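You operate a simulated robot arm through the tools that you are given. There is no shell and no other tool. Be economical: measure what you need, move in short steps, check, and stop when the job is done.

You are at the controls of a simulated two-armed robot. One attempt, no reset.

Task
Scrub the burnt patch off the baking tray with the yellow sponge.
Fine: one press of soap from the clear pump bottle, sponge set down under the nozzle for it; bottle left where it is, sponge back. What is to be rubbed or washed off counts as gone when no trace of it is left.

Only the result counts: the job must be done as asked and must still hold three seconds after the hand-in. Knocking over, shifting, dropping, spilling or breaking anything else fails it.

Robot
Two 7-joint arms with two-finger parallel grippers on one trunk, on a base that drives. Base frame: it is fixed to the floor where the robot stands at the start and does not move with it; the origin is under the middle of the robot, x ahead of it, y to its left, z up. Readings come in mm, degrees, newtons and seconds.
The left shoulder is at the start at [80, 131, 947], the right one opposite. With the tool pointing down near the work surface each hand reaches from about 380 to 840 mm from the robot's upright axis, wherever it stands, measured 20 degrees to its own side. Places, roughly: clear pump [700, -200, 1100]; yellow sponge (9x6x4 cm) [500, -200, 900]. Payload 1.57 kg a hand.
The TCP of each hand is the grasp point between the finger pads, 30 mm short of the fingertips. In the tool frame z runs along the fingers and y along their closing line. The gripper opens to 110 mm. The fingers are 24 mm wide and 12 mm thick; the gripper's body (48 by 112 mm) begins 78 mm behind the TCP.
Orientation is that of the tool frame in the base frame, as a unit quaternion [w, x, y, z]. With the fingers straight down and closing along the base's y, the tool's x points along the base's -x, its y along +y and its z along -z.

Tools
- The arms move only by the tool play_rows. It takes "left_rows", "right_rows" or both (then of equal length, played together; a hand with none holds still); each is text: rows parted by semicolons, each of 7 numbers parted by spaces: the shift along the tool's x, y, z in m, then the turn, a rotation vector about the tool's x, y, z in rad, then the closure in counts, from 0 (fully open) to 255 (shut). In form: dx dy dz ax ay az jaw; .... A call has 1 to 12 rows; each row is the pose to reach, as a shift and turn from the pose commanded when the call began, along the tool's axes at that moment. Rows are played at 5 a second. More than 50 mm and 8.6 degrees between two rows, or a gripper value outside its range, and nothing of the call is played. Where a pose cannot be reached the arm comes as near as it can. A force on the tool above 70 N (or 10 N above the force at the start of the call, whichever is more), or a blocked arm, ends the call early, and 0.2 s more pass. The fingers move at their own pace (about 108 mm/s each) and stop on an object; they squeeze with about 43 N. The grip force told is the motor's: it shows also when the fingers shut on nothing. Time passes only in rows, and 0.2 s behind the last, so rows that repeat a pose let the fingers close. The reply holds the time, the measured pose of the TCP, the force on the tool along the base axes, the opening and the grip force, in the units named above and with some noise, with the torque about the TCP (base axes, N m) and any sound that the robot's microphone picked up.
- Cameras (640 x 400 px; columns grow to the right, rows downward): "scene" is now at [-64.7, -25.7, 1431.7]; the picture's right is [-0.33, -0.94, 0.00], its down [-0.40, 0.14, -0.91] and it looks along [0.86, -0.30, -0.42] (base axes); focal length 256 px, centre (320, 200). "left" rides on the left gripper at [70, -16, -141] in its tool frame; the picture's right is [0.23, 0.97, 0.00], its down [-0.86, 0.20, -0.48] and it looks along [-0.47, 0.11, 0.88] (tool axes); focal length 222 px, centre (320, 200). "right" rides on the right gripper at [70, 16, -141] in its tool frame; the picture's right is [-0.23, 0.97, 0.00], its down [-0.86, -0.20, -0.48] and it looks along [-0.47, -0.11, 0.88] (tool axes); focal length 222 px, centre (320, 200). There is no depth. A picture from a camera that has moved, and an enlarged one, comes with that camera's place and axes in the base frame and with its lens. The place of the scene camera against the robot may be out by one fixed shift of up to 18 mm in any direction.
- capture(camera): a new picture of that camera. No time passes.
- drive_base(legs): drives the robot by 1 to 6 legs, each [ahead, left, turn to the left] in mm, mm and degrees, along the robot's own axes; the way and the turn of a leg run together, so that a leg with both is an arc; at most 1500 mm and 180 degrees a leg. The arms and the cameras ride along, it lands a little off, and it stops where it bumps. It gives what a move gives.
- head_to(pan, tilt): turns the head with the scene camera to pan (to the left, within 109 degrees either way) and tilt (down, from -29 to 69), counted from straight ahead of the robot. It gives what a move gives.
- zoom(camera, box): a new picture of the part [left, top, right, bottom] of that camera's present view, enlarged. No time passes.
- job_done(): hands the job in; it is judged then, once.

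Go step by step. Nothing tells you exact positions but the pictures and the camera data: compare them with the known pose of the tool, close in by small moves and look again before you grip or let go. The budget is 120 turns and 100 pictures, counting those below and the enlarged ones. Unless the task says otherwise, let go and move clear before handing in, and close with one line.

The tools are called after ">>>" by a JSON object that holds its "op" and its "data". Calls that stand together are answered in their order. play_rows: Moves the arms, as the interface text tells. Its arguments: {"type":"object","properties":{"left_rows":{"type":"string"},"right_rows":{"type":"string"}},"required":[]} The other tools are called the same way: drive_base (legs) drives the base; head_to (pan, tilt) turns the head that bears the scene camera; capture (camera) takes a picture; zoom (camera, box) takes an enlarged picture of a part of a camera's view; job_done () hands the job in.

At the start:

```text
time_s: 0.0
left_ee_pos: [512.2, -6.1, 1299.8]
left_tcp_rot: [0.0, 0.0, 1.0, 0.0]
left_ft_force: [-0.7, -0.4, -0.1]
left_moment: [-0.03, -0.02, 0.0]
left_grip_width: 110.1
left_finger_force: 0.1
right_ee_pos: [372.5, -408.9, 1271.6]
right_tcp_rot: [0.0, -0.001, 1.0, 0.0]
right_ft_force: [0.2, -0.1, 0.0]
right_moment: [-0.01, 0.03, -0.01]
right_grip_width: 110.2
right_finger_force: 0.0
robot x, y, heading: [0.2, -1.1, 0.2]
head pan, tilt: [-19.2, 25.0]
```

scene: 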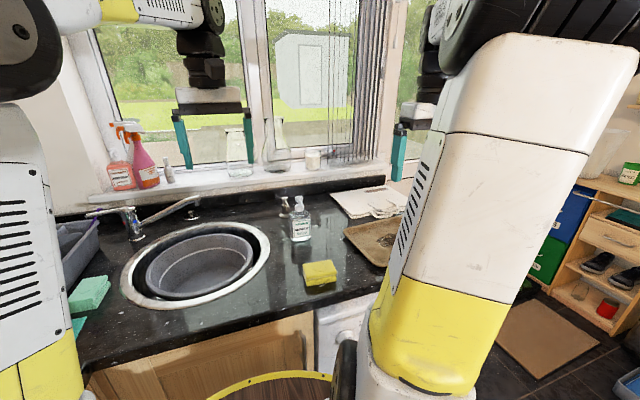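
right: 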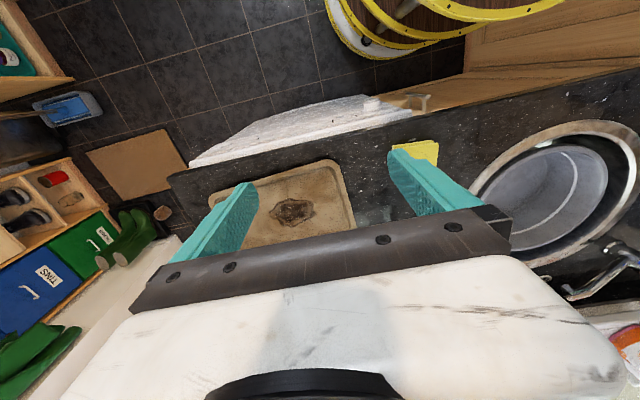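
left: 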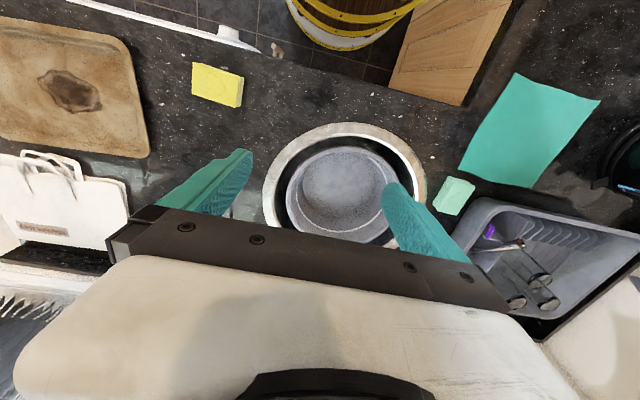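

I see the yellow sponge on the worktop near (510, -210), the clear pump behind it near (740, -225), and the tray with the burnt patch near (604, -541). I'll take closer looks first.

>>> {"op": "zoom", "data": {"camera": "scene", "box": [240, 170, 400, 300]}}

>>> {"op": "zoom", "data": {"camera": "right", "box": [200, 120, 480, 260]}}

>>> {"op": "zoom", "data": {"camera": "left", "box": [0, 0, 320, 260]}}

```text
3.08 times, centred on (320, 235) of scene
camera zoom: at [-64.7, -25.7, 1431.7], right [-0.33, -0.94, 0.0], down [-0.4, 0.14, -0.91], along [0.86, -0.3, -0.42], focal length 787 px, centre (320, 92)
```

zoom: 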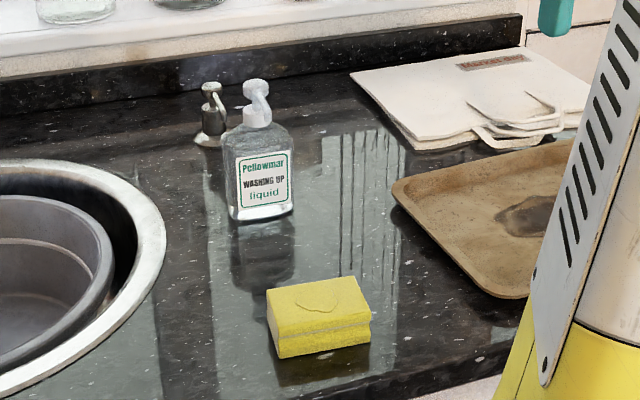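

```text
2.29 times, centred on (340, 190) of right
camera zoom: at [303.0, -392.6, 1413.9], right [0.23, 0.97, 0.0], down [0.86, -0.2, 0.48], along [0.47, -0.11, -0.88], focal length 508 px, centre (274, 223)
```

zoom: 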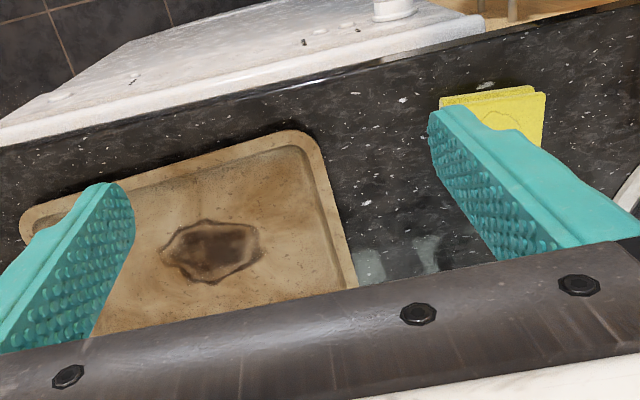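

```text
1.54 times, centred on (160, 130) of left
camera zoom: at [441.8, -21.0, 1441.4], right [-0.23, 0.97, 0.0], down [0.86, 0.2, 0.48], along [0.47, 0.11, -0.88], focal length 342 px, centre (566, 308)
```

zoom: 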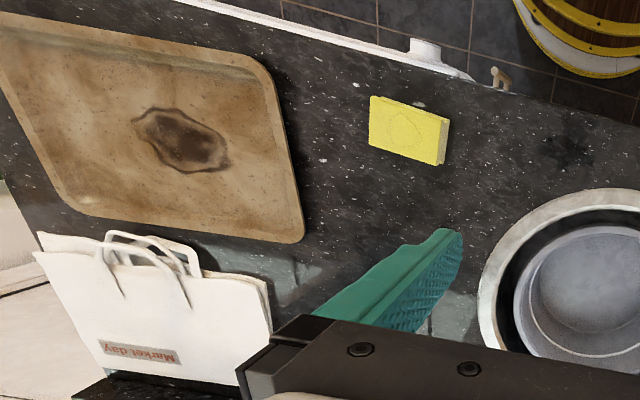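

The sponge is about axis-aligned, roughly x 472–535, y −270..−180, top near z 925. I'll move the right hand above it and look again.

>>> {"op": "play_rows", "data": {"right_rows": "-0.0186 0.0264 0.0317 0 0 0 0;-0.0372 0.0528 0.0634 0 0 0 0;-0.0558 0.0792 0.0951 0 0 0 0;-0.0744 0.1056 0.1268 0 0 0 0;-0.093 0.132 0.1585 0 0 0 0;-0.1116 0.1584 0.1902 0 0 0 0;-0.130 0.185 0.222 0 0 0 0;-0.130 0.185 0.222 0 0 0 0"}}

>>> {"op": "capture", "data": {"camera": "right"}}

>>> {"op": "capture", "data": {"camera": "scene"}}

```text
time_s: 1.8
left_ee_pos: [512.6, -5.5, 1299.1]
left_tcp_rot: [0.0, 0.0, 1.0, 0.0]
left_ft_force: [1.3, -0.1, -0.3]
left_moment: [-0.03, 0.03, -0.02]
left_grip_width: 110.3
left_finger_force: 0.1
right_ee_pos: [502.2, -223.1, 1049.3]
right_tcp_rot: [-0.001, -0.001, 1.0, 0.0]
right_ft_force: [-0.6, -0.5, 0.6]
right_moment: [0.02, 0.0, 0.0]
right_grip_width: 109.8
right_finger_force: 0.2
robot x, y, heading: [2.1, -0.9, 0.4]
head pan, tilt: [-19.2, 25.0]
```

```text
93 pictures are left
camera right: at [433.1, -207.1, 1191.9], right [0.23, 0.97, 0.0], down [0.85, -0.2, 0.48], along [0.47, -0.11, -0.88], focal length 222 px, centre (320, 200)
```

right: 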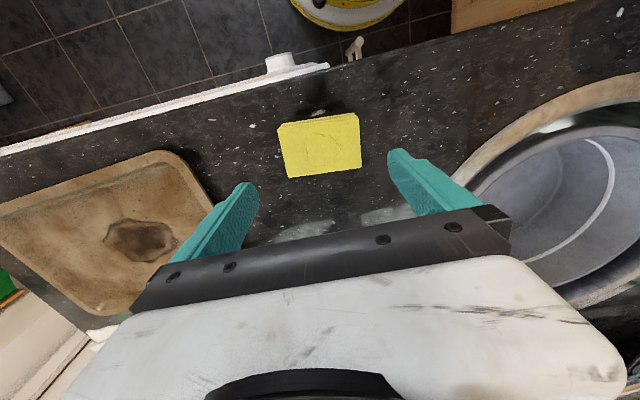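

```text
92 pictures are left
camera scene: at [-64.6, -25.7, 1431.7], right [-0.33, -0.94, 0.0], down [-0.4, 0.14, -0.91], along [0.86, -0.3, -0.42], focal length 256 px, centre (320, 200)
```

scene: 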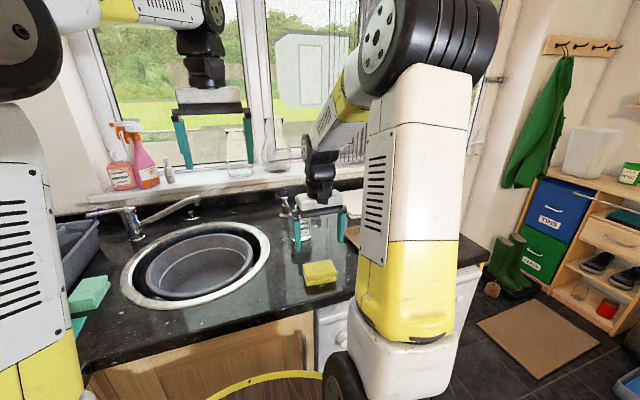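

>>> {"op": "zoom", "data": {"camera": "right", "box": [240, 90, 400, 190]}}

>>> {"op": "zoom", "data": {"camera": "scene", "box": [240, 170, 400, 270]}}

```text
4.00 times, centred on (320, 140) of right
camera zoom: at [433.1, -207.1, 1191.9], right [0.23, 0.97, 0.0], down [0.85, -0.2, 0.48], along [0.47, -0.11, -0.88], focal length 888 px, centre (320, 440)
```

zoom: 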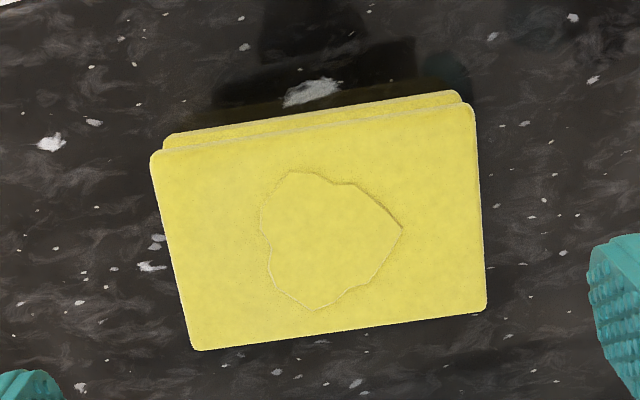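

```text
4.00 times, centred on (320, 220) of scene
camera zoom: at [-64.6, -25.7, 1431.7], right [-0.33, -0.94, 0.0], down [-0.4, 0.14, -0.91], along [0.86, -0.3, -0.42], focal length 1023 px, centre (320, 120)
```

zoom: 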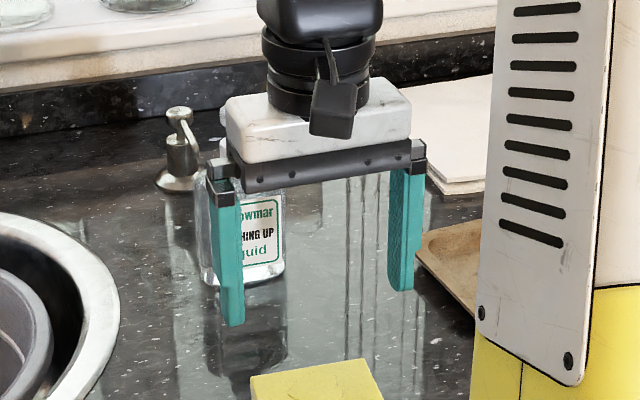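

The sponge centre is about (506, −222), rotated about −5°. Before gripping I'll raise the hand to look down on the pump and fix its axis and nozzle direction.

>>> {"op": "play_rows", "data": {"right_rows": "-0.0 0 -0.048 0 0 0 0;-0.0 0 -0.096 0 0 0 0;-0.0 0 -0.144 0 0 0 0;-0.02 0 -0.188 0 0 0 0;-0.06 0 -0.21 0 0 0 0;-0.09 0 -0.22 0 0 0 0;-0.09 0 -0.22 0 0 0 0"}}

>>> {"op": "capture", "data": {"camera": "right"}}

>>> {"op": "zoom", "data": {"camera": "scene", "box": [270, 180, 330, 250]}}

```text
time_s: 3.4
left_ee_pos: [511.0, -5.8, 1298.3]
left_tcp_rot: [0.0, 0.0, 1.0, 0.0]
left_ft_force: [0.1, 0.3, -0.1]
left_moment: [0.0, 0.02, 0.04]
left_grip_width: 109.8
left_finger_force: 0.0
right_ee_pos: [595.2, -224.2, 1268.3]
right_tcp_rot: [0.001, 0.0, 1.0, 0.0]
right_ft_force: [0.7, 0.6, -0.9]
right_moment: [-0.02, 0.0, 0.0]
right_grip_width: 110.1
right_finger_force: 0.0
robot x, y, heading: [-2.2, 1.1, -0.2]
head pan, tilt: [-19.2, 25.0]
```

```text
89 pictures are left
camera right: at [524.9, -207.9, 1411.2], right [0.23, 0.97, 0.0], down [0.86, -0.2, 0.48], along [0.47, -0.11, -0.88], focal length 222 px, centre (320, 200)
```

right: 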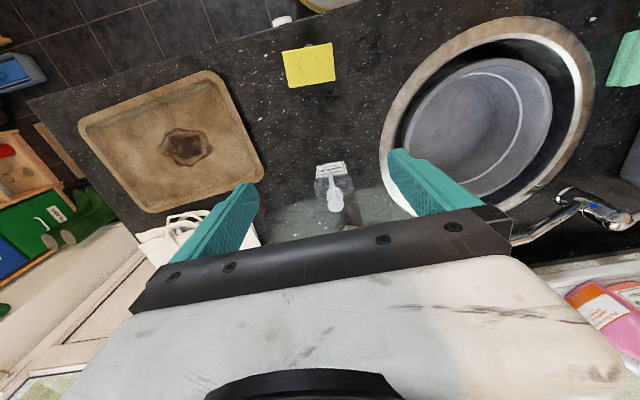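

```text
5.71 times, centred on (300, 215) of scene
camera zoom: at [-64.5, -25.7, 1431.7], right [-0.33, -0.94, 0.0], down [-0.4, 0.14, -0.91], along [0.86, -0.3, -0.42], focal length 1461 px, centre (434, 114)
```

zoom: 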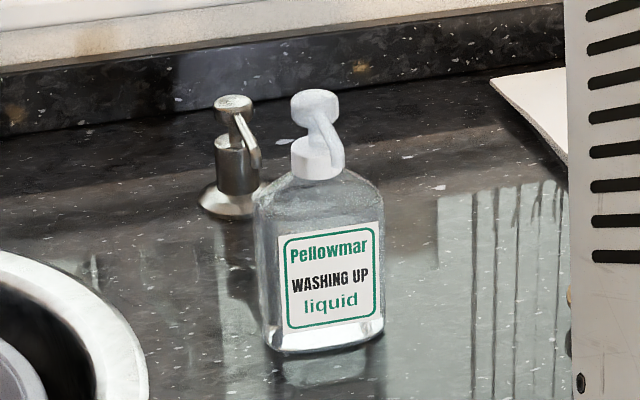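

>>> {"op": "zoom", "data": {"camera": "right", "box": [280, 140, 380, 240]}}

>>> {"op": "zoom", "data": {"camera": "right", "box": [60, 40, 300, 240]}}

```text
4.00 times, centred on (330, 190) of right
camera zoom: at [524.9, -207.9, 1411.2], right [0.23, 0.97, 0.0], down [0.86, -0.2, 0.48], along [0.47, -0.11, -0.88], focal length 888 px, centre (280, 240)
```

zoom: 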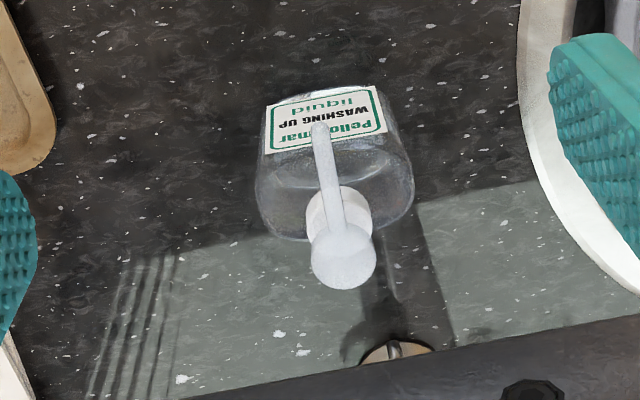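

```text
2.00 times, centred on (180, 140) of right
camera zoom: at [524.9, -207.9, 1411.2], right [0.23, 0.97, 0.0], down [0.86, -0.2, 0.48], along [0.47, -0.11, -0.88], focal length 444 px, centre (600, 320)
```

zoom: 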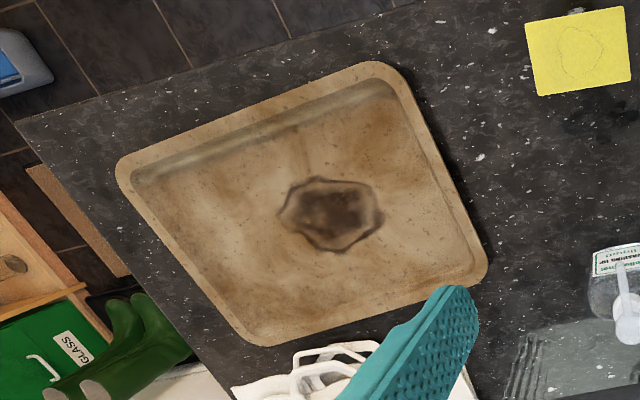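

The pump head is at about (722, −226), top z ≈ 1068, with its spout tip near (667, −223, 1049); bottle front is at x ≈ 706. I'll grip the sponge across its length with the hand tilted 40° back, so that the body clears the spout; first to a pose above the sponge.

>>> {"op": "play_rows", "data": {"right_rows": "0.0139 0.0003 0.0369 0.0043 -0.0997 0.0120 0;0.0277 0.0006 0.0737 0.0087 -0.1993 0.0239 0;0.0416 0.0009 0.1106 0.0130 -0.2990 0.0359 0;0.0554 0.0011 0.1474 0.0174 -0.3987 0.0478 0;0.0693 0.0014 0.1843 0.0217 -0.4984 0.0598 0;0.0831 0.0017 0.2211 0.0261 -0.5980 0.0717 0;0.097 0.002 0.258 0.0304 -0.6977 0.0837 0;0.097 0.002 0.258 0.0304 -0.6977 0.0837 0"}}

>>> {"op": "capture", "data": {"camera": "right"}}

>>> {"op": "zoom", "data": {"camera": "scene", "box": [240, 170, 400, 300]}}

```text
time_s: 5.2
left_ee_pos: [512.0, -5.8, 1298.9]
left_tcp_rot: [0.0, 0.0, 1.0, 0.001]
left_ft_force: [-0.3, 0.0, -1.2]
left_moment: [0.01, -0.02, 0.0]
left_grip_width: 110.3
left_finger_force: 0.0
right_ee_pos: [495.6, -231.1, 1015.3]
right_tcp_rot: [0.323, 0.097, 0.941, -0.014]
right_ft_force: [0.9, -0.1, 1.2]
right_moment: [-0.13, 0.18, 0.13]
right_grip_width: 110.1
right_finger_force: 0.2
right hand out of reach, approached as far as the arm can: row 7, 8
robot x, y, heading: [-2.6, 0.9, 0.1]
head pan, tilt: [-19.2, 25.0]
```

```text
85 pictures are left
camera right: at [358.1, -190.5, 1084.7], right [0.36, 0.92, 0.17], down [0.33, -0.3, 0.89], along [0.87, -0.26, -0.42], focal length 222 px, centre (320, 200)
```

right: 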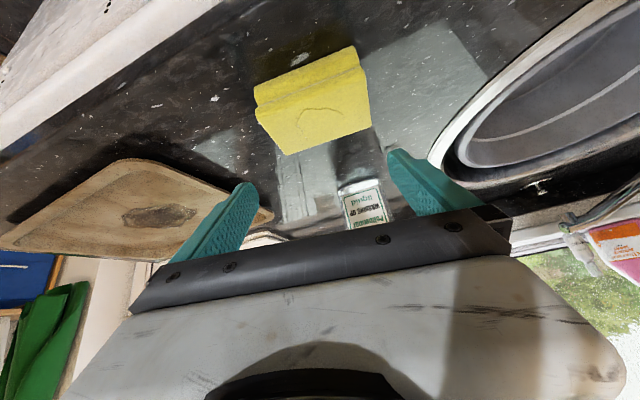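

```text
3.08 times, centred on (320, 235) of scene
camera zoom: at [-64.7, -25.7, 1431.7], right [-0.33, -0.94, 0.0], down [-0.4, 0.14, -0.91], along [0.86, -0.3, -0.42], focal length 787 px, centre (320, 92)
```

zoom: 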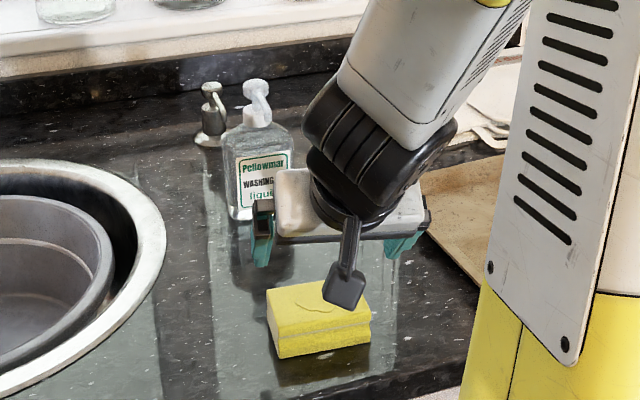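

A 40° tilt is just out of reach here, so I'll use 20°, which still clears the spout. Turning back to 20° and checking the pose.

>>> {"op": "play_rows", "data": {"right_rows": "0 0 0 0 0.12 0 0;0 0 0 0 0.24 0 0;0 0 0 0 0.349 0 0;0 0 0 0 0.349 0 0"}}

>>> {"op": "capture", "data": {"camera": "right"}}

```text
time_s: 6.2
left_ee_pos: [511.9, -5.0, 1299.4]
left_tcp_rot: [-0.001, 0.0, 1.0, 0.0]
left_ft_force: [0.7, 0.3, 0.5]
left_moment: [-0.03, 0.02, 0.01]
left_grip_width: 109.9
left_finger_force: 0.0
right_ee_pos: [499.0, -227.2, 1017.6]
right_tcp_rot: [0.172, 0.043, 0.984, -0.007]
right_ft_force: [-0.1, 0.8, -0.1]
right_moment: [0.02, -0.03, 0.01]
right_grip_width: 109.7
right_finger_force: 0.1
right hand out of reach, approached as far as the arm can: row 2
robot x, y, heading: [3.9, 3.2, 0.1]
head pan, tilt: [-19.2, 25.0]
```

```text
83 pictures are left
camera right: at [387.2, -201.8, 1127.1], right [0.3, 0.95, 0.08], down [0.62, -0.25, 0.74], along [0.73, -0.17, -0.67], focal length 222 px, centre (320, 200)
```

right: 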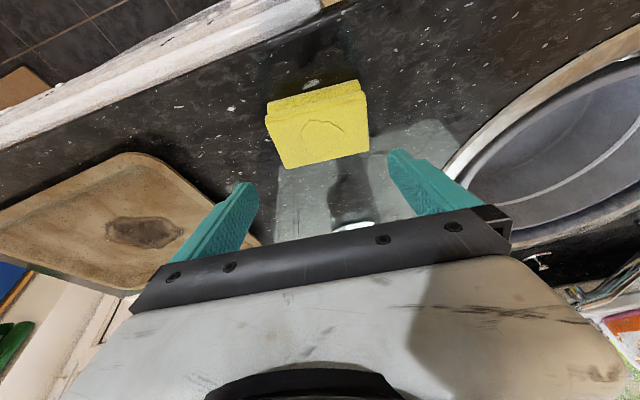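

The tilt is now exact at 20° with −5° yaw. I'll lower to just above the sponge and check the straddle.

>>> {"op": "play_rows", "data": {"right_rows": "0.0092 0.0049 0.0232 0 0 0 0;0.0185 0.0049 0.0465 0 0 0 0;0.0185 0.0049 0.0465 0 0 0 0"}}

>>> {"op": "capture", "data": {"camera": "right"}}

>>> {"op": "zoom", "data": {"camera": "scene", "box": [260, 200, 380, 300]}}

```text
time_s: 7.0
left_ee_pos: [512.1, -5.6, 1298.8]
left_tcp_rot: [0.001, 0.0, 1.0, 0.0]
left_ft_force: [0.2, -0.7, 0.3]
left_moment: [0.0, -0.01, 0.0]
left_grip_width: 109.9
left_finger_force: 0.1
right_ee_pos: [499.0, -223.4, 966.2]
right_tcp_rot: [0.173, 0.042, 0.984, -0.008]
right_ft_force: [0.3, -0.4, -0.4]
right_moment: [0.0, 0.01, -0.02]
right_grip_width: 110.0
right_finger_force: 0.0
robot x, y, heading: [-0.8, 2.9, 0.1]
head pan, tilt: [-19.2, 25.0]
```

```text
82 pictures are left
camera right: at [386.2, -197.0, 1076.9], right [0.3, 0.95, 0.08], down [0.62, -0.25, 0.74], along [0.73, -0.17, -0.67], focal length 222 px, centre (320, 200)
```

right: 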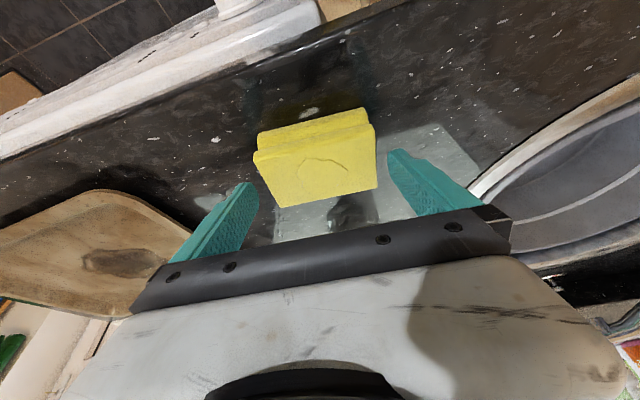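

```text
4.00 times, centred on (320, 250) of scene
camera zoom: at [-64.7, -25.7, 1431.7], right [-0.33, -0.94, 0.0], down [-0.4, 0.14, -0.91], along [0.86, -0.3, -0.42], focal length 1023 px, centre (320, 0)
```

zoom: 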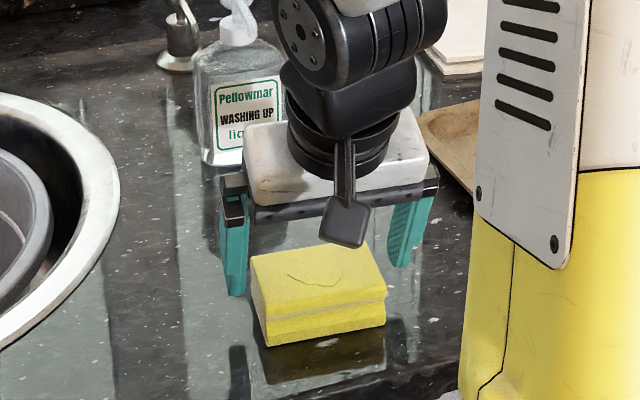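

The sponge sits centred between the fingers. Lowering 30 mm and closing.

>>> {"op": "play_rows", "data": {"right_rows": "0.0052 0.0005 0.0141 0 0 0 0;0.0103 0.0005 0.0282 0 0 0 0;0.0103 0.0005 0.0282 0 0 0 0;0.0103 0.0005 0.0282 0 0 0 80;0.0103 0.0005 0.0282 0 0 0 255;0.0103 0.0005 0.0282 0 0 0 255;0.0103 0.0005 0.0282 0 0 0 255"}}

>>> {"op": "capture", "data": {"camera": "right"}}

>>> {"op": "zoom", "data": {"camera": "scene", "box": [260, 200, 380, 300]}}

```text
time_s: 7.7
left_ee_pos: [511.0, -4.6, 1300.2]
left_tcp_rot: [0.0, 0.0, 1.0, 0.0]
left_ft_force: [-0.8, -0.2, 0.1]
left_moment: [0.01, -0.03, 0.01]
left_grip_width: 109.8
left_finger_force: 0.0
right_ee_pos: [498.2, -221.1, 941.2]
right_tcp_rot: [0.177, 0.042, 0.983, -0.008]
right_ft_force: [-18.3, 3.5, 31.4]
right_moment: [0.27, 0.63, 0.12]
right_grip_width: 110.0
right_finger_force: 0.1
robot x, y, heading: [-2.4, -0.5, 0.2]
head pan, tilt: [-19.2, 25.0]
stopped in row 3 (right hand): the force on the tool passed its limit at 76 N (the readings are from after the stop); the commanded pose is now the measured one
```

```text
80 pictures are left
camera right: at [384.7, -196.0, 1050.9], right [0.3, 0.95, 0.08], down [0.61, -0.25, 0.75], along [0.73, -0.17, -0.66], focal length 222 px, centre (320, 200)
```

right: 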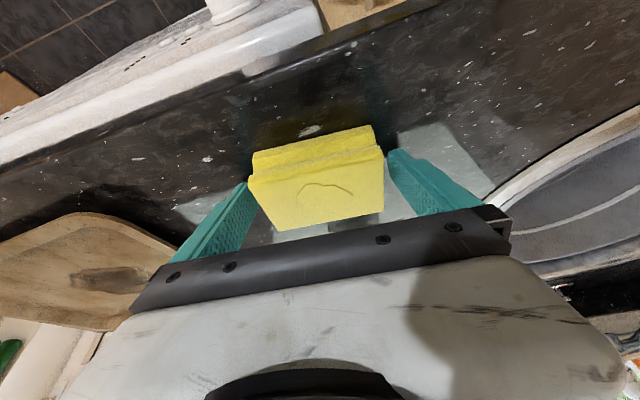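

```text
4.00 times, centred on (320, 250) of scene
camera zoom: at [-66.8, -25.2, 1431.7], right [-0.33, -0.94, 0.0], down [-0.4, 0.14, -0.91], along [0.86, -0.3, -0.42], focal length 1023 px, centre (320, 0)
```

zoom: 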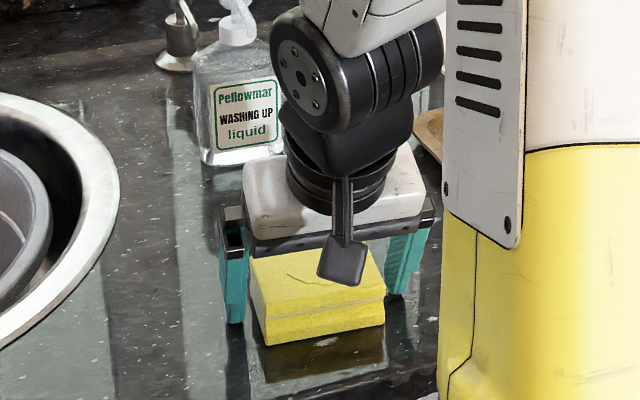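

The fingertips touched the worktop (so it lies near z 908). I'll raise 6 mm and close on the sponge.

>>> {"op": "play_rows", "data": {"right_rows": "-0.002 0 -0.0056 0 0 0 0;-0.002 0 -0.0056 0 0 0 60;-0.002 0 -0.0056 0 0 0 255;-0.002 0 -0.0056 0 0 0 255;-0.002 0 -0.0056 0 0 0 255"}}

>>> {"op": "capture", "data": {"camera": "right"}}

>>> {"op": "zoom", "data": {"camera": "scene", "box": [260, 200, 380, 300]}}

```text
time_s: 8.9
left_ee_pos: [512.2, -6.1, 1299.9]
left_tcp_rot: [0.0, -0.001, 1.0, 0.0]
left_ft_force: [-0.8, -0.3, 0.0]
left_moment: [-0.02, -0.02, -0.01]
left_grip_width: 110.0
left_finger_force: 0.0
right_ee_pos: [498.7, -222.1, 946.4]
right_tcp_rot: [0.177, 0.043, 0.983, -0.008]
right_ft_force: [0.5, 0.0, 0.0]
right_moment: [-0.01, 0.05, -0.04]
right_grip_width: 86.7
right_finger_force: 43.1
robot x, y, heading: [-3.3, -0.9, 0.1]
head pan, tilt: [-19.2, 25.0]
```

```text
78 pictures are left
camera right: at [386.7, -196.8, 1055.7], right [0.3, 0.95, 0.08], down [0.61, -0.25, 0.75], along [0.73, -0.17, -0.66], focal length 222 px, centre (320, 200)
```

right: 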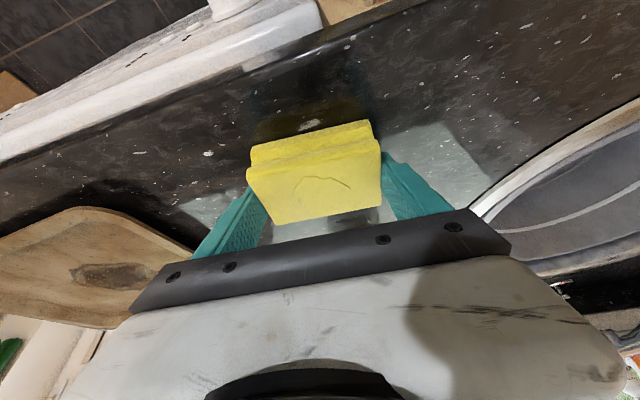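

```text
4.00 times, centred on (320, 250) of scene
camera zoom: at [-65.0, -25.7, 1431.7], right [-0.33, -0.94, 0.0], down [-0.4, 0.14, -0.91], along [0.86, -0.3, -0.42], focal length 1023 px, centre (320, 0)
```

zoom: 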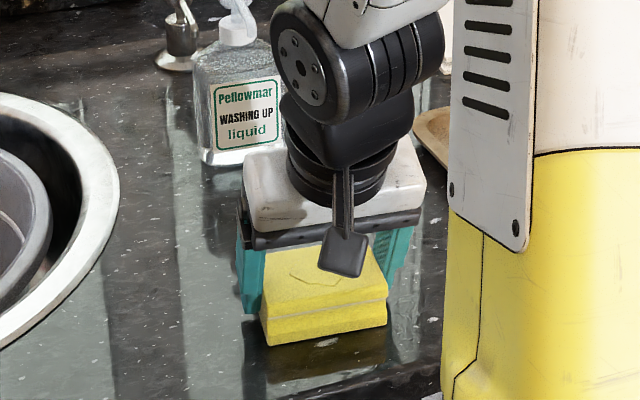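

Sponge gripped (86.7 mm); the home grasp is TCP (498.7, −222.1, 946.4). Lifting 25 mm and carrying it forward to the pump.

>>> {"op": "play_rows", "data": {"right_rows": "-0.0044 0 -0.0117 0 0 0 255;-0.0087 0 -0.0234 0 0 0 255;-0.0377 0.0025 -0.0126 0 0 0 255;-0.0667 0.005 -0.0019 0 0 0 255;-0.0956 0.0075 0.0089 0 0 0 255;-0.1246 0.01 0.0196 0 0 0 255;-0.1440 0.0117 0.0268 0 0 0 255;-0.1536 0.0125 0.0304 0 0 0 255;-0.1536 0.0125 0.0304 0 0 0 255"}}

>>> {"op": "capture", "data": {"camera": "right"}}

>>> {"op": "zoom", "data": {"camera": "scene", "box": [250, 170, 370, 270]}}

```text
time_s: 10.9
left_ee_pos: [511.1, -5.1, 1299.9]
left_tcp_rot: [0.001, 0.0, 1.0, 0.001]
left_ft_force: [0.2, 0.4, 0.1]
left_moment: [-0.01, 0.0, 0.0]
left_grip_width: 110.0
left_finger_force: 0.0
right_ee_pos: [653.6, -223.5, 972.3]
right_tcp_rot: [0.177, 0.042, 0.983, -0.007]
right_ft_force: [-1.5, -0.7, 0.3]
right_moment: [-0.01, -0.06, 0.0]
right_grip_width: 86.6
right_finger_force: 43.0
robot x, y, heading: [1.8, -2.4, -0.0]
head pan, tilt: [-19.2, 25.0]
```

```text
76 pictures are left
camera right: at [541.2, -197.7, 1080.4], right [0.3, 0.95, 0.08], down [0.61, -0.25, 0.75], along [0.73, -0.17, -0.66], focal length 222 px, centre (320, 200)
```

right: 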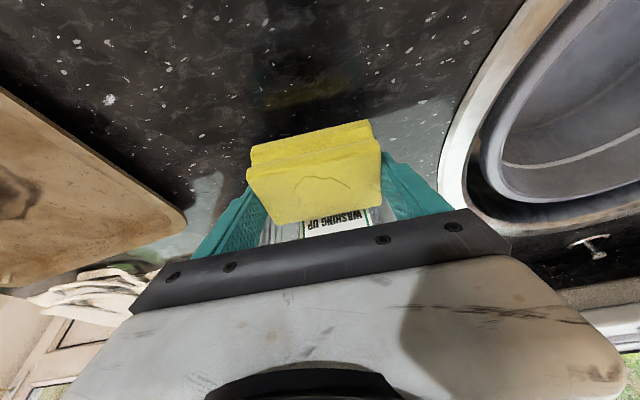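

```text
4.00 times, centred on (310, 220) of scene
camera zoom: at [-65.0, -25.7, 1431.7], right [-0.33, -0.94, 0.0], down [-0.4, 0.14, -0.91], along [0.86, -0.3, -0.42], focal length 1023 px, centre (360, 120)
```

zoom: 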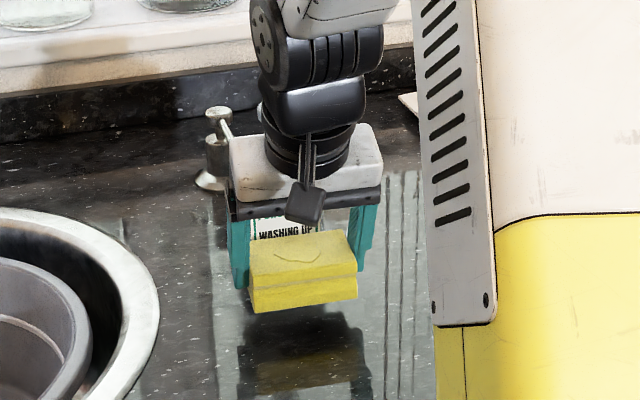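

Sponge is aligned beneath the spout. Lowering, letting go, and backing out along the tool axis.

>>> {"op": "play_rows", "data": {"right_rows": "0.0044 0 0.0117 0 0 0 255;0.0082 0 0.0220 0 0 0 255;0.0082 0 0.0220 0 0 0 200;0.0082 0 0.0220 0 0 0 0;0.0082 0 0.0220 0 0 0 0;0.0082 0 0.0220 0 0 0 0;0.0082 0 -0.01 0 0 0 0;0.0082 0 -0.05 0 0 0 0;0.0082 0 -0.09 0 0 0 0;0.0082 0 -0.13 0 0 0 0"}}

>>> {"op": "capture", "data": {"camera": "right"}}

>>> {"op": "zoom", "data": {"camera": "scene", "box": [250, 170, 370, 270]}}

```text
time_s: 13.1
left_ee_pos: [511.5, -6.3, 1300.1]
left_tcp_rot: [0.001, 0.001, 1.0, 0.0]
left_ft_force: [0.5, -0.7, 0.3]
left_moment: [0.02, 0.02, -0.01]
left_grip_width: 110.4
left_finger_force: 0.0
right_ee_pos: [601.7, -218.4, 1090.8]
right_tcp_rot: [0.177, 0.043, 0.983, -0.009]
right_ft_force: [0.2, 0.0, -0.6]
right_moment: [0.01, 0.03, -0.02]
right_grip_width: 109.8
right_finger_force: 0.1
robot x, y, heading: [2.1, -0.1, -0.3]
head pan, tilt: [-19.2, 25.0]
```

```text
74 pictures are left
camera right: at [488.9, -192.7, 1200.7], right [0.3, 0.95, 0.08], down [0.62, -0.25, 0.75], along [0.73, -0.17, -0.66], focal length 222 px, centre (320, 200)
```

right: 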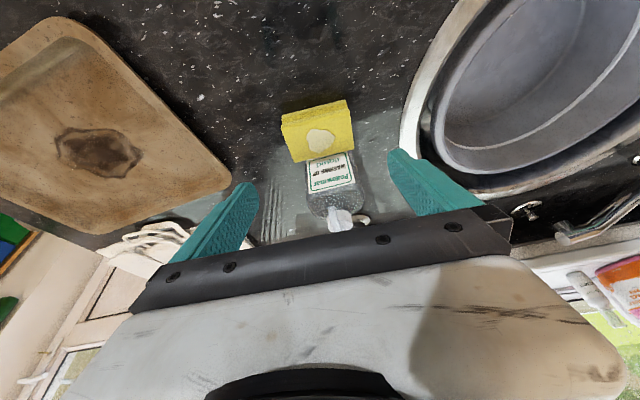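

```text
4.00 times, centred on (310, 220) of scene
camera zoom: at [-64.6, -25.7, 1431.7], right [-0.33, -0.94, 0.0], down [-0.4, 0.14, -0.91], along [0.86, -0.3, -0.42], focal length 1023 px, centre (360, 120)
```

zoom: 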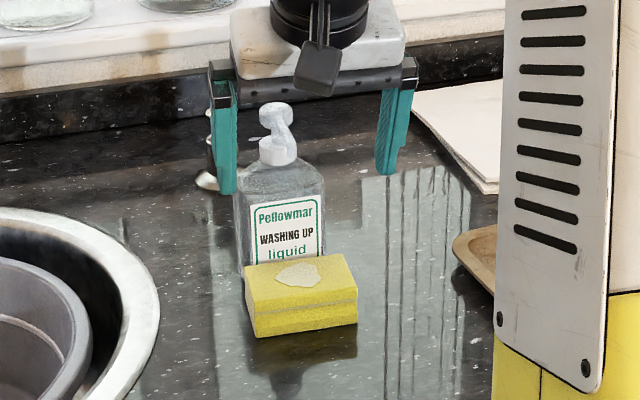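

The sponge's outlined patch now looks paler; I'll look closer before pressing anything.

>>> {"op": "zoom", "data": {"camera": "right", "box": [270, 90, 370, 240]}}

>>> {"op": "zoom", "data": {"camera": "scene", "box": [285, 190, 345, 260]}}

```text
2.67 times, centred on (320, 165) of right
camera zoom: at [488.9, -192.7, 1200.7], right [0.3, 0.95, 0.08], down [0.62, -0.25, 0.75], along [0.73, -0.17, -0.66], focal length 592 px, centre (320, 293)
```

zoom: 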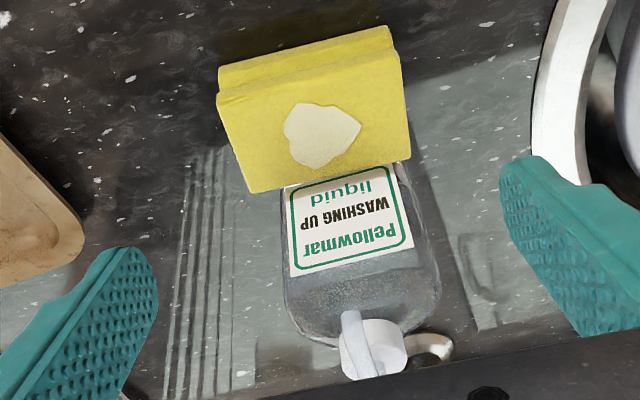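

```text
5.71 times, centred on (315, 225) of scene
camera zoom: at [-64.6, -25.7, 1431.7], right [-0.33, -0.94, 0.0], down [-0.4, 0.14, -0.91], along [0.86, -0.3, -0.42], focal length 1461 px, centre (349, 57)
```

zoom: 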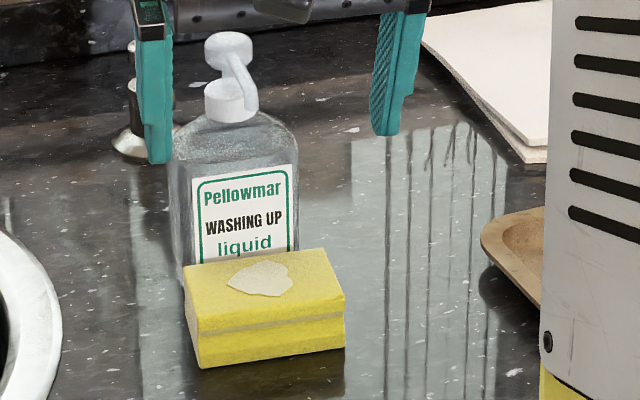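

The patch now looks like dispensed soap: the spout was probably nudged while I set the sponge down, so I won't risk a second press. I'll pick the sponge up (gripping slightly further back) and check whether the soap mark stays with it.

>>> {"op": "play_rows", "data": {"right_rows": "0.0075 -0.0007 0.037 0 0 0 0;0.0075 -0.0007 0.077 0 0 0 0;0.0075 -0.0007 0.115 0 0 0 0;0.0075 -0.0007 0.1482 0 0 0 0;0.0075 -0.0007 0.1482 0 0 0 0;0.0075 -0.0007 0.1482 0 0 0 80;0.0075 -0.0007 0.1482 0 0 0 255;0.0075 -0.0007 0.1482 0 0 0 255;0.0075 -0.0007 0.1482 0 0 0 255"}}

>>> {"op": "capture", "data": {"camera": "right"}}

>>> {"op": "zoom", "data": {"camera": "scene", "box": [250, 170, 370, 270]}}

```text
time_s: 15.1
left_ee_pos: [510.7, -5.1, 1299.5]
left_tcp_rot: [0.0, 0.0, 1.0, 0.0]
left_ft_force: [-0.4, 1.0, -0.9]
left_moment: [0.0, 0.01, -0.01]
left_grip_width: 109.9
left_finger_force: 0.0
right_ee_pos: [647.6, -224.1, 949.9]
right_tcp_rot: [0.177, 0.043, 0.983, -0.007]
right_ft_force: [1.0, -0.1, 0.3]
right_moment: [-0.04, 0.0, -0.01]
right_grip_width: 86.9
right_finger_force: 42.9
robot x, y, heading: [3.2, 0.1, -0.2]
head pan, tilt: [-19.2, 25.0]
```

```text
70 pictures are left
camera right: at [534.1, -197.6, 1059.3], right [0.3, 0.95, 0.08], down [0.61, -0.25, 0.75], along [0.73, -0.17, -0.66], focal length 222 px, centre (320, 200)
```

right: 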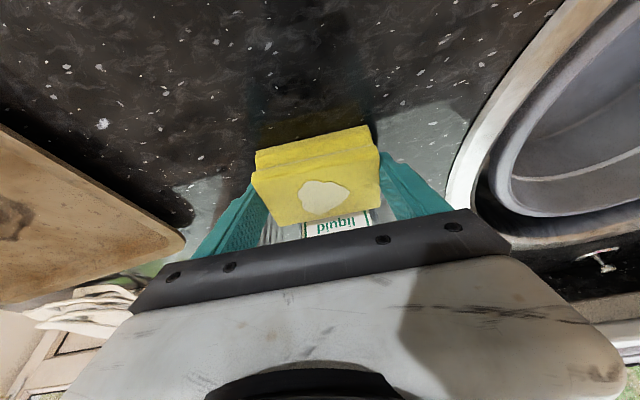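

```text
4.00 times, centred on (310, 220) of scene
camera zoom: at [-65.0, -25.7, 1431.7], right [-0.33, -0.94, 0.0], down [-0.4, 0.14, -0.91], along [0.86, -0.3, -0.42], focal length 1023 px, centre (360, 120)
```

zoom: 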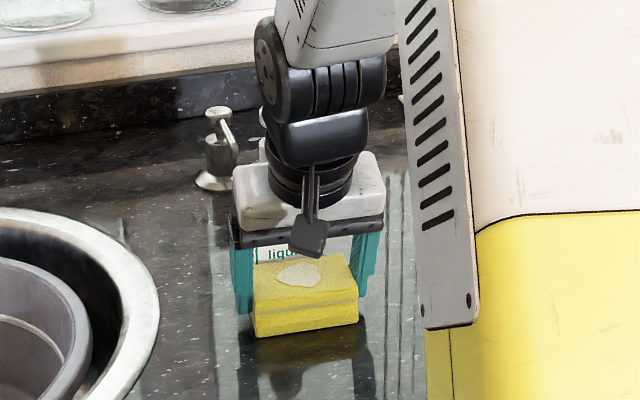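

Soap mark stays. Lifting back away from the spout and carrying the sponge over the tray.

>>> {"op": "play_rows", "data": {"right_rows": "-0.007 0 -0.0187 0 0 0 255;0.011 -0.002 -0.0415 0 0 0 255;0.0293 -0.0043 -0.0642 0 0 0 255;0.0263 -0.0499 -0.0662 0 0 0 255;0.0233 -0.0954 -0.0681 0 0 0 255;0.0203 -0.141 -0.0701 0 0 0 255;0.0173 -0.1865 -0.0720 0 0 0 255;0.0142 -0.2321 -0.0740 0 0 0 255;0.0112 -0.2776 -0.0759 0 0 0 255;0.0082 -0.3232 -0.0779 0 0 0 255;0.0082 -0.3232 -0.0779 0 0 0 255"}}

>>> {"op": "capture", "data": {"camera": "right"}}

>>> {"op": "head_to", "data": {"pan": -40, "tilt": 30}}

>>> {"op": "capture", "data": {"camera": "scene"}}

```text
time_s: 17.5
left_ee_pos: [510.4, -5.9, 1298.9]
left_tcp_rot: [0.0, 0.0, 1.0, 0.0]
left_ft_force: [-0.1, -0.2, 0.0]
left_moment: [0.02, 0.02, -0.01]
left_grip_width: 110.2
left_finger_force: 0.0
right_ee_pos: [584.1, -542.9, 1016.9]
right_tcp_rot: [0.176, 0.043, 0.983, -0.008]
right_ft_force: [-0.2, 0.7, -0.7]
right_moment: [0.04, 0.01, -0.02]
right_grip_width: 86.5
right_finger_force: 43.2
robot x, y, heading: [2.2, 0.6, -0.0]
head pan, tilt: [-19.2, 25.0]
```

```text
68 pictures are left
camera right: at [470.6, -517.4, 1127.0], right [0.3, 0.95, 0.08], down [0.61, -0.25, 0.75], along [0.73, -0.17, -0.66], focal length 222 px, centre (320, 200)
```

right: 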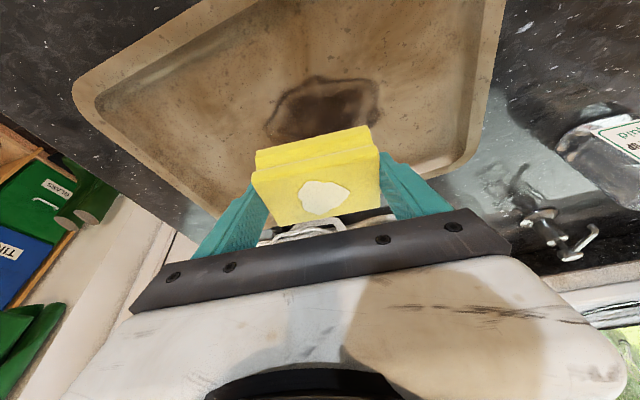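

```text
time_s: 18.4
left_ee_pos: [510.5, -5.6, 1299.8]
left_tcp_rot: [0.0, 0.0, 1.0, 0.001]
left_ft_force: [0.1, -0.4, -0.9]
left_moment: [-0.02, 0.01, -0.04]
left_grip_width: 110.1
left_finger_force: 0.1
right_ee_pos: [584.6, -543.1, 1017.9]
right_tcp_rot: [0.176, 0.043, 0.983, -0.008]
right_ft_force: [-0.2, -1.3, -1.1]
right_moment: [-0.02, 0.01, 0.02]
right_grip_width: 86.5
right_finger_force: 42.9
robot x, y, heading: [-0.3, -1.9, -0.0]
head pan, tilt: [-40.0, 30.0]
```

```text
67 pictures are left
camera scene: at [-82.7, -53.5, 1423.7], right [-0.64, -0.77, 0.0], down [-0.38, 0.32, -0.87], along [0.66, -0.56, -0.5], focal length 256 px, centre (320, 200)
```

scene: 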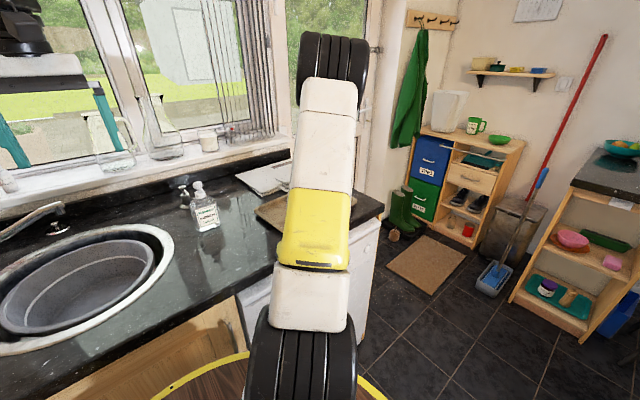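

The soapy sponge hangs over the tray; patch spans about x 547–633, y −590..−473. Lowering to just above the tray floor.

>>> {"op": "play_rows", "data": {"right_rows": "0.0109 0.005 0.028 0 0 0 255;0.0217 0.01 0.0559 0 0 0 255;0.0217 0.01 0.0559 0 0 0 255"}}

>>> {"op": "capture", "data": {"camera": "right"}}

```text
time_s: 19.2
left_ee_pos: [511.1, -5.5, 1299.4]
left_tcp_rot: [0.0, 0.0, 1.0, 0.0]
left_ft_force: [0.5, 0.2, -0.5]
left_moment: [0.02, 0.0, 0.0]
left_grip_width: 110.0
left_finger_force: 0.0
right_ee_pos: [583.8, -533.1, 958.4]
right_tcp_rot: [0.177, 0.043, 0.983, -0.008]
right_ft_force: [-1.1, -0.4, -0.6]
right_moment: [0.03, 0.01, 0.01]
right_grip_width: 86.6
right_finger_force: 43.1
robot x, y, heading: [-5.0, -0.6, 0.0]
head pan, tilt: [-40.0, 30.0]
```

```text
66 pictures are left
camera right: at [471.0, -506.4, 1067.5], right [0.3, 0.95, 0.08], down [0.61, -0.25, 0.75], along [0.73, -0.17, -0.66], focal length 222 px, centre (320, 200)
```

right: 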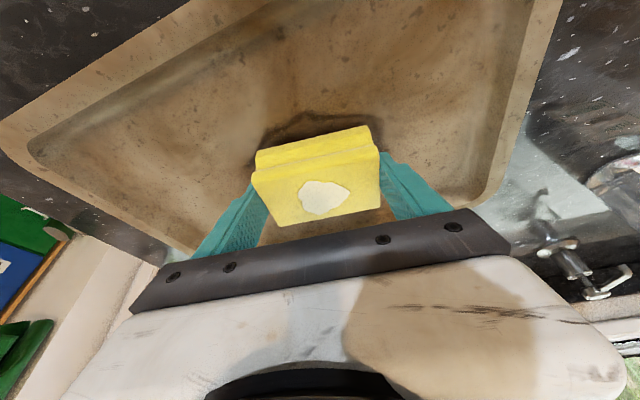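

>>> {"op": "play_rows", "data": {"right_rows": "0.0007 0 0.0019 0 0 0 255;0.0014 0 0.0037 0 0 0 255;0.0014 0 0.0037 0 0 0 255"}}

```text
time_s: 20.0
left_ee_pos: [511.2, -5.6, 1299.6]
left_tcp_rot: [0.0, 0.0, 1.0, 0.001]
left_ft_force: [0.3, -0.3, 0.7]
left_moment: [0.0, -0.03, -0.02]
left_grip_width: 109.9
left_finger_force: 0.2
right_ee_pos: [584.2, -533.4, 954.7]
right_tcp_rot: [0.178, 0.044, 0.983, -0.007]
right_ft_force: [-0.4, 0.1, 0.5]
right_moment: [0.01, -0.02, 0.01]
right_grip_width: 86.7
right_finger_force: 43.0
robot x, y, heading: [0.9, -4.5, 0.0]
head pan, tilt: [-40.0, 30.0]
```

>>> {"op": "play_rows", "data": {"right_rows": "0.0005 0 0.0014 0 0 0 255;0.001 0 0.0028 0 0 0 255;0.001 0 0.0028 0 0 0 255"}}

```text
time_s: 20.8
left_ee_pos: [511.6, -5.1, 1299.4]
left_tcp_rot: [0.0, 0.001, 1.0, 0.0]
left_ft_force: [0.2, -0.4, -0.7]
left_moment: [0.02, -0.04, 0.0]
left_grip_width: 110.1
left_finger_force: 0.0
right_ee_pos: [583.1, -532.2, 954.8]
right_tcp_rot: [0.178, 0.043, 0.983, -0.009]
right_ft_force: [-2.5, 0.2, 13.7]
right_moment: [0.28, 0.04, -0.04]
right_grip_width: 86.8
right_finger_force: 43.2
robot x, y, heading: [-2.7, 1.2, 0.3]
head pan, tilt: [-40.0, 30.0]
```

Contact at about 14 N. Trying a short stroke first, then checking that the tray stays and the patch fades.

>>> {"op": "play_rows", "data": {"right_rows": "-0.0093 0.0009 0.0035 0 0 0 255;-0.0187 0.0017 0.0069 0 0 0 255;-0.0093 0.0009 0.0035 0 0 0 255;0 0 0 0 0 0 255;0.0093 -0.0009 -0.0035 0 0 0 255;0.0187 -0.0017 -0.0069 0 0 0 255;0.0093 -0.0009 -0.0035 0 0 0 255;0 0 0 0 0 0 255"}}

>>> {"op": "capture", "data": {"camera": "right"}}

```text
time_s: 22.6
left_ee_pos: [509.9, -5.0, 1299.6]
left_tcp_rot: [0.001, 0.0, 1.0, 0.0]
left_ft_force: [0.7, -0.7, -0.3]
left_moment: [0.0, 0.0, 0.06]
left_grip_width: 109.8
left_finger_force: 0.1
right_ee_pos: [582.0, -535.2, 953.2]
right_tcp_rot: [0.177, 0.044, 0.983, -0.008]
right_ft_force: [-12.1, -0.9, 27.1]
right_moment: [0.05, 0.1, -0.02]
right_grip_width: 86.7
right_finger_force: 43.0
robot x, y, heading: [3.3, 2.9, -0.2]
head pan, tilt: [-40.0, 30.0]
```

```text
65 pictures are left
camera right: at [467.8, -507.9, 1062.4], right [0.3, 0.95, 0.08], down [0.61, -0.25, 0.75], along [0.73, -0.18, -0.66], focal length 222 px, centre (320, 200)
```

right: 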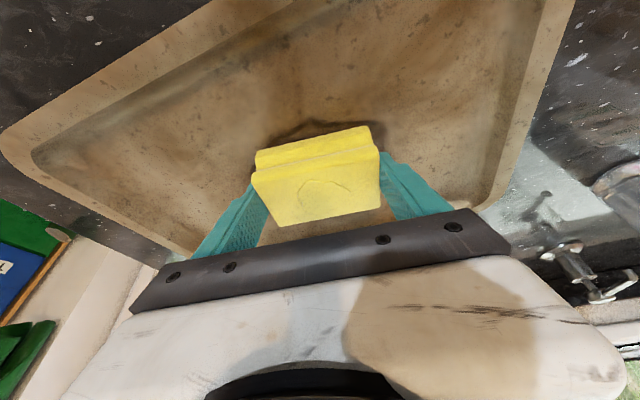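

The soap mark has gone into the sponge; force rose to 27 N. Lifting back to see the patch and the tray's place.

>>> {"op": "play_rows", "data": {"right_rows": "-0.007 0 -0.0187 0 0 0 255;0.01 -0.0025 -0.04 0 0 0 255;0.03 -0.005 -0.065 0 0 0 255;0.055 -0.0075 -0.085 0 0 0 255;0.055 -0.0075 -0.085 0 0 0 255"}}

>>> {"op": "capture", "data": {"camera": "right"}}

```text
time_s: 23.8
left_ee_pos: [511.4, -6.5, 1298.6]
left_tcp_rot: [0.001, 0.0, 1.0, -0.001]
left_ft_force: [0.3, -0.7, -0.4]
left_moment: [0.0, 0.01, 0.01]
left_grip_width: 110.0
left_finger_force: 0.0
right_ee_pos: [502.2, -533.2, 1013.3]
right_tcp_rot: [0.176, 0.043, 0.983, -0.008]
right_ft_force: [0.4, 0.2, 0.7]
right_moment: [-0.01, 0.02, 0.01]
right_grip_width: 86.5
right_finger_force: 43.2
robot x, y, heading: [-0.7, -1.3, 0.0]
head pan, tilt: [-40.0, 30.0]
```

```text
64 pictures are left
camera right: at [388.3, -507.5, 1121.8], right [0.3, 0.95, 0.08], down [0.61, -0.25, 0.75], along [0.73, -0.17, -0.66], focal length 222 px, centre (320, 200)
```

right: 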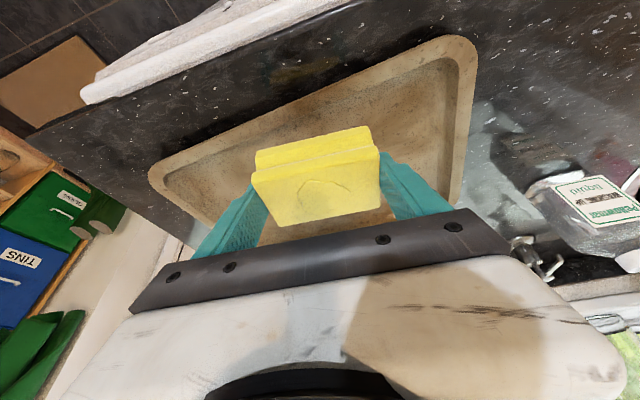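

>>> {"op": "play_rows", "data": {"right_rows": "-0.0239 0.0011 -0.0285 0 0 0 255;-0.0478 0.0022 -0.0569 0 0 0 255;-0.0716 0.0033 -0.0853 0 0 0 255;-0.0955 0.0044 -0.1138 0 0 0 255;-0.0955 0.0044 -0.1138 0 0 0 255"}}

>>> {"op": "capture", "data": {"camera": "right"}}

>>> {"op": "zoom", "data": {"camera": "right", "box": [220, 0, 420, 130]}}

```text
time_s: 25.0
left_ee_pos: [513.1, -5.9, 1298.8]
left_tcp_rot: [0.0, 0.0, 1.0, 0.0]
left_ft_force: [-0.1, 0.4, -0.2]
left_moment: [0.02, 0.0, 0.04]
left_grip_width: 109.9
left_finger_force: 0.1
right_ee_pos: [551.6, -532.7, 1155.0]
right_tcp_rot: [0.178, 0.043, 0.983, -0.008]
right_ft_force: [-1.0, -0.2, -0.2]
right_moment: [-0.01, 0.0, 0.0]
right_grip_width: 86.5
right_finger_force: 42.7
robot x, y, heading: [-0.4, 1.2, 0.1]
head pan, tilt: [-40.0, 30.0]
```

```text
63 pictures are left
camera right: at [439.0, -506.5, 1262.9], right [0.3, 0.95, 0.08], down [0.61, -0.25, 0.75], along [0.73, -0.17, -0.66], focal length 222 px, centre (320, 200)
```

right: 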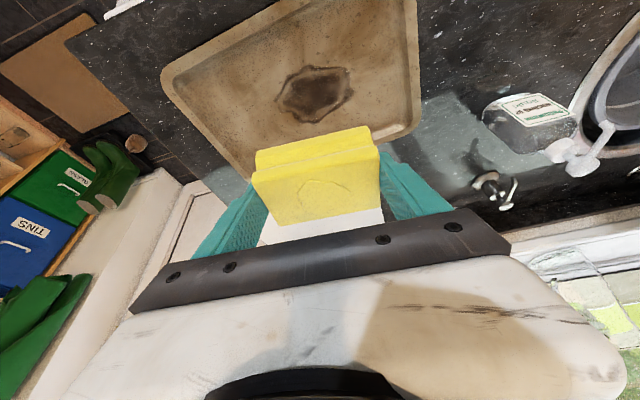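

```text
3.08 times, centred on (320, 65) of right
camera zoom: at [439.0, -506.5, 1262.9], right [0.3, 0.95, 0.08], down [0.61, -0.25, 0.75], along [0.73, -0.17, -0.66], focal length 684 px, centre (320, 615)
```

zoom: 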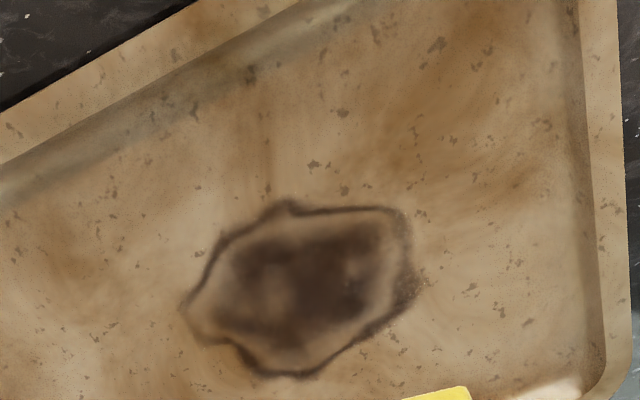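

The tray hasn't moved, and the patch is only slightly changed. Going back down to continue scrubbing over the whole patch.

>>> {"op": "play_rows", "data": {"right_rows": "0.0074 0.0002 0.04 0 0 0 255;0.0146 0.0004 0.08 0 0 0 255;0.0219 0.0006 0.12 0 0 0 255;0.0292 0.0008 0.16 0 0 0 255;0.0351 0.001 0.1949 0 0 0 255;0.0372 0.001 0.2005 0 0 0 255;0.0376 0.001 0.2015 0 0 0 255;0.0376 0.001 0.2015 0 0 0 255"}}

```text
time_s: 26.8
left_ee_pos: [510.8, -5.2, 1299.7]
left_tcp_rot: [0.0, 0.0, 1.0, 0.0]
left_ft_force: [-0.6, -0.4, -0.4]
left_moment: [0.0, 0.02, -0.02]
left_grip_width: 109.9
left_finger_force: 0.1
right_ee_pos: [587.9, -534.8, 953.3]
right_tcp_rot: [0.179, 0.043, 0.983, -0.008]
right_ft_force: [-3.6, 3.1, 27.2]
right_moment: [0.42, 0.11, 0.03]
right_grip_width: 86.6
right_finger_force: 42.9
robot x, y, heading: [-2.8, -0.3, -0.1]
head pan, tilt: [-40.0, 30.0]
```

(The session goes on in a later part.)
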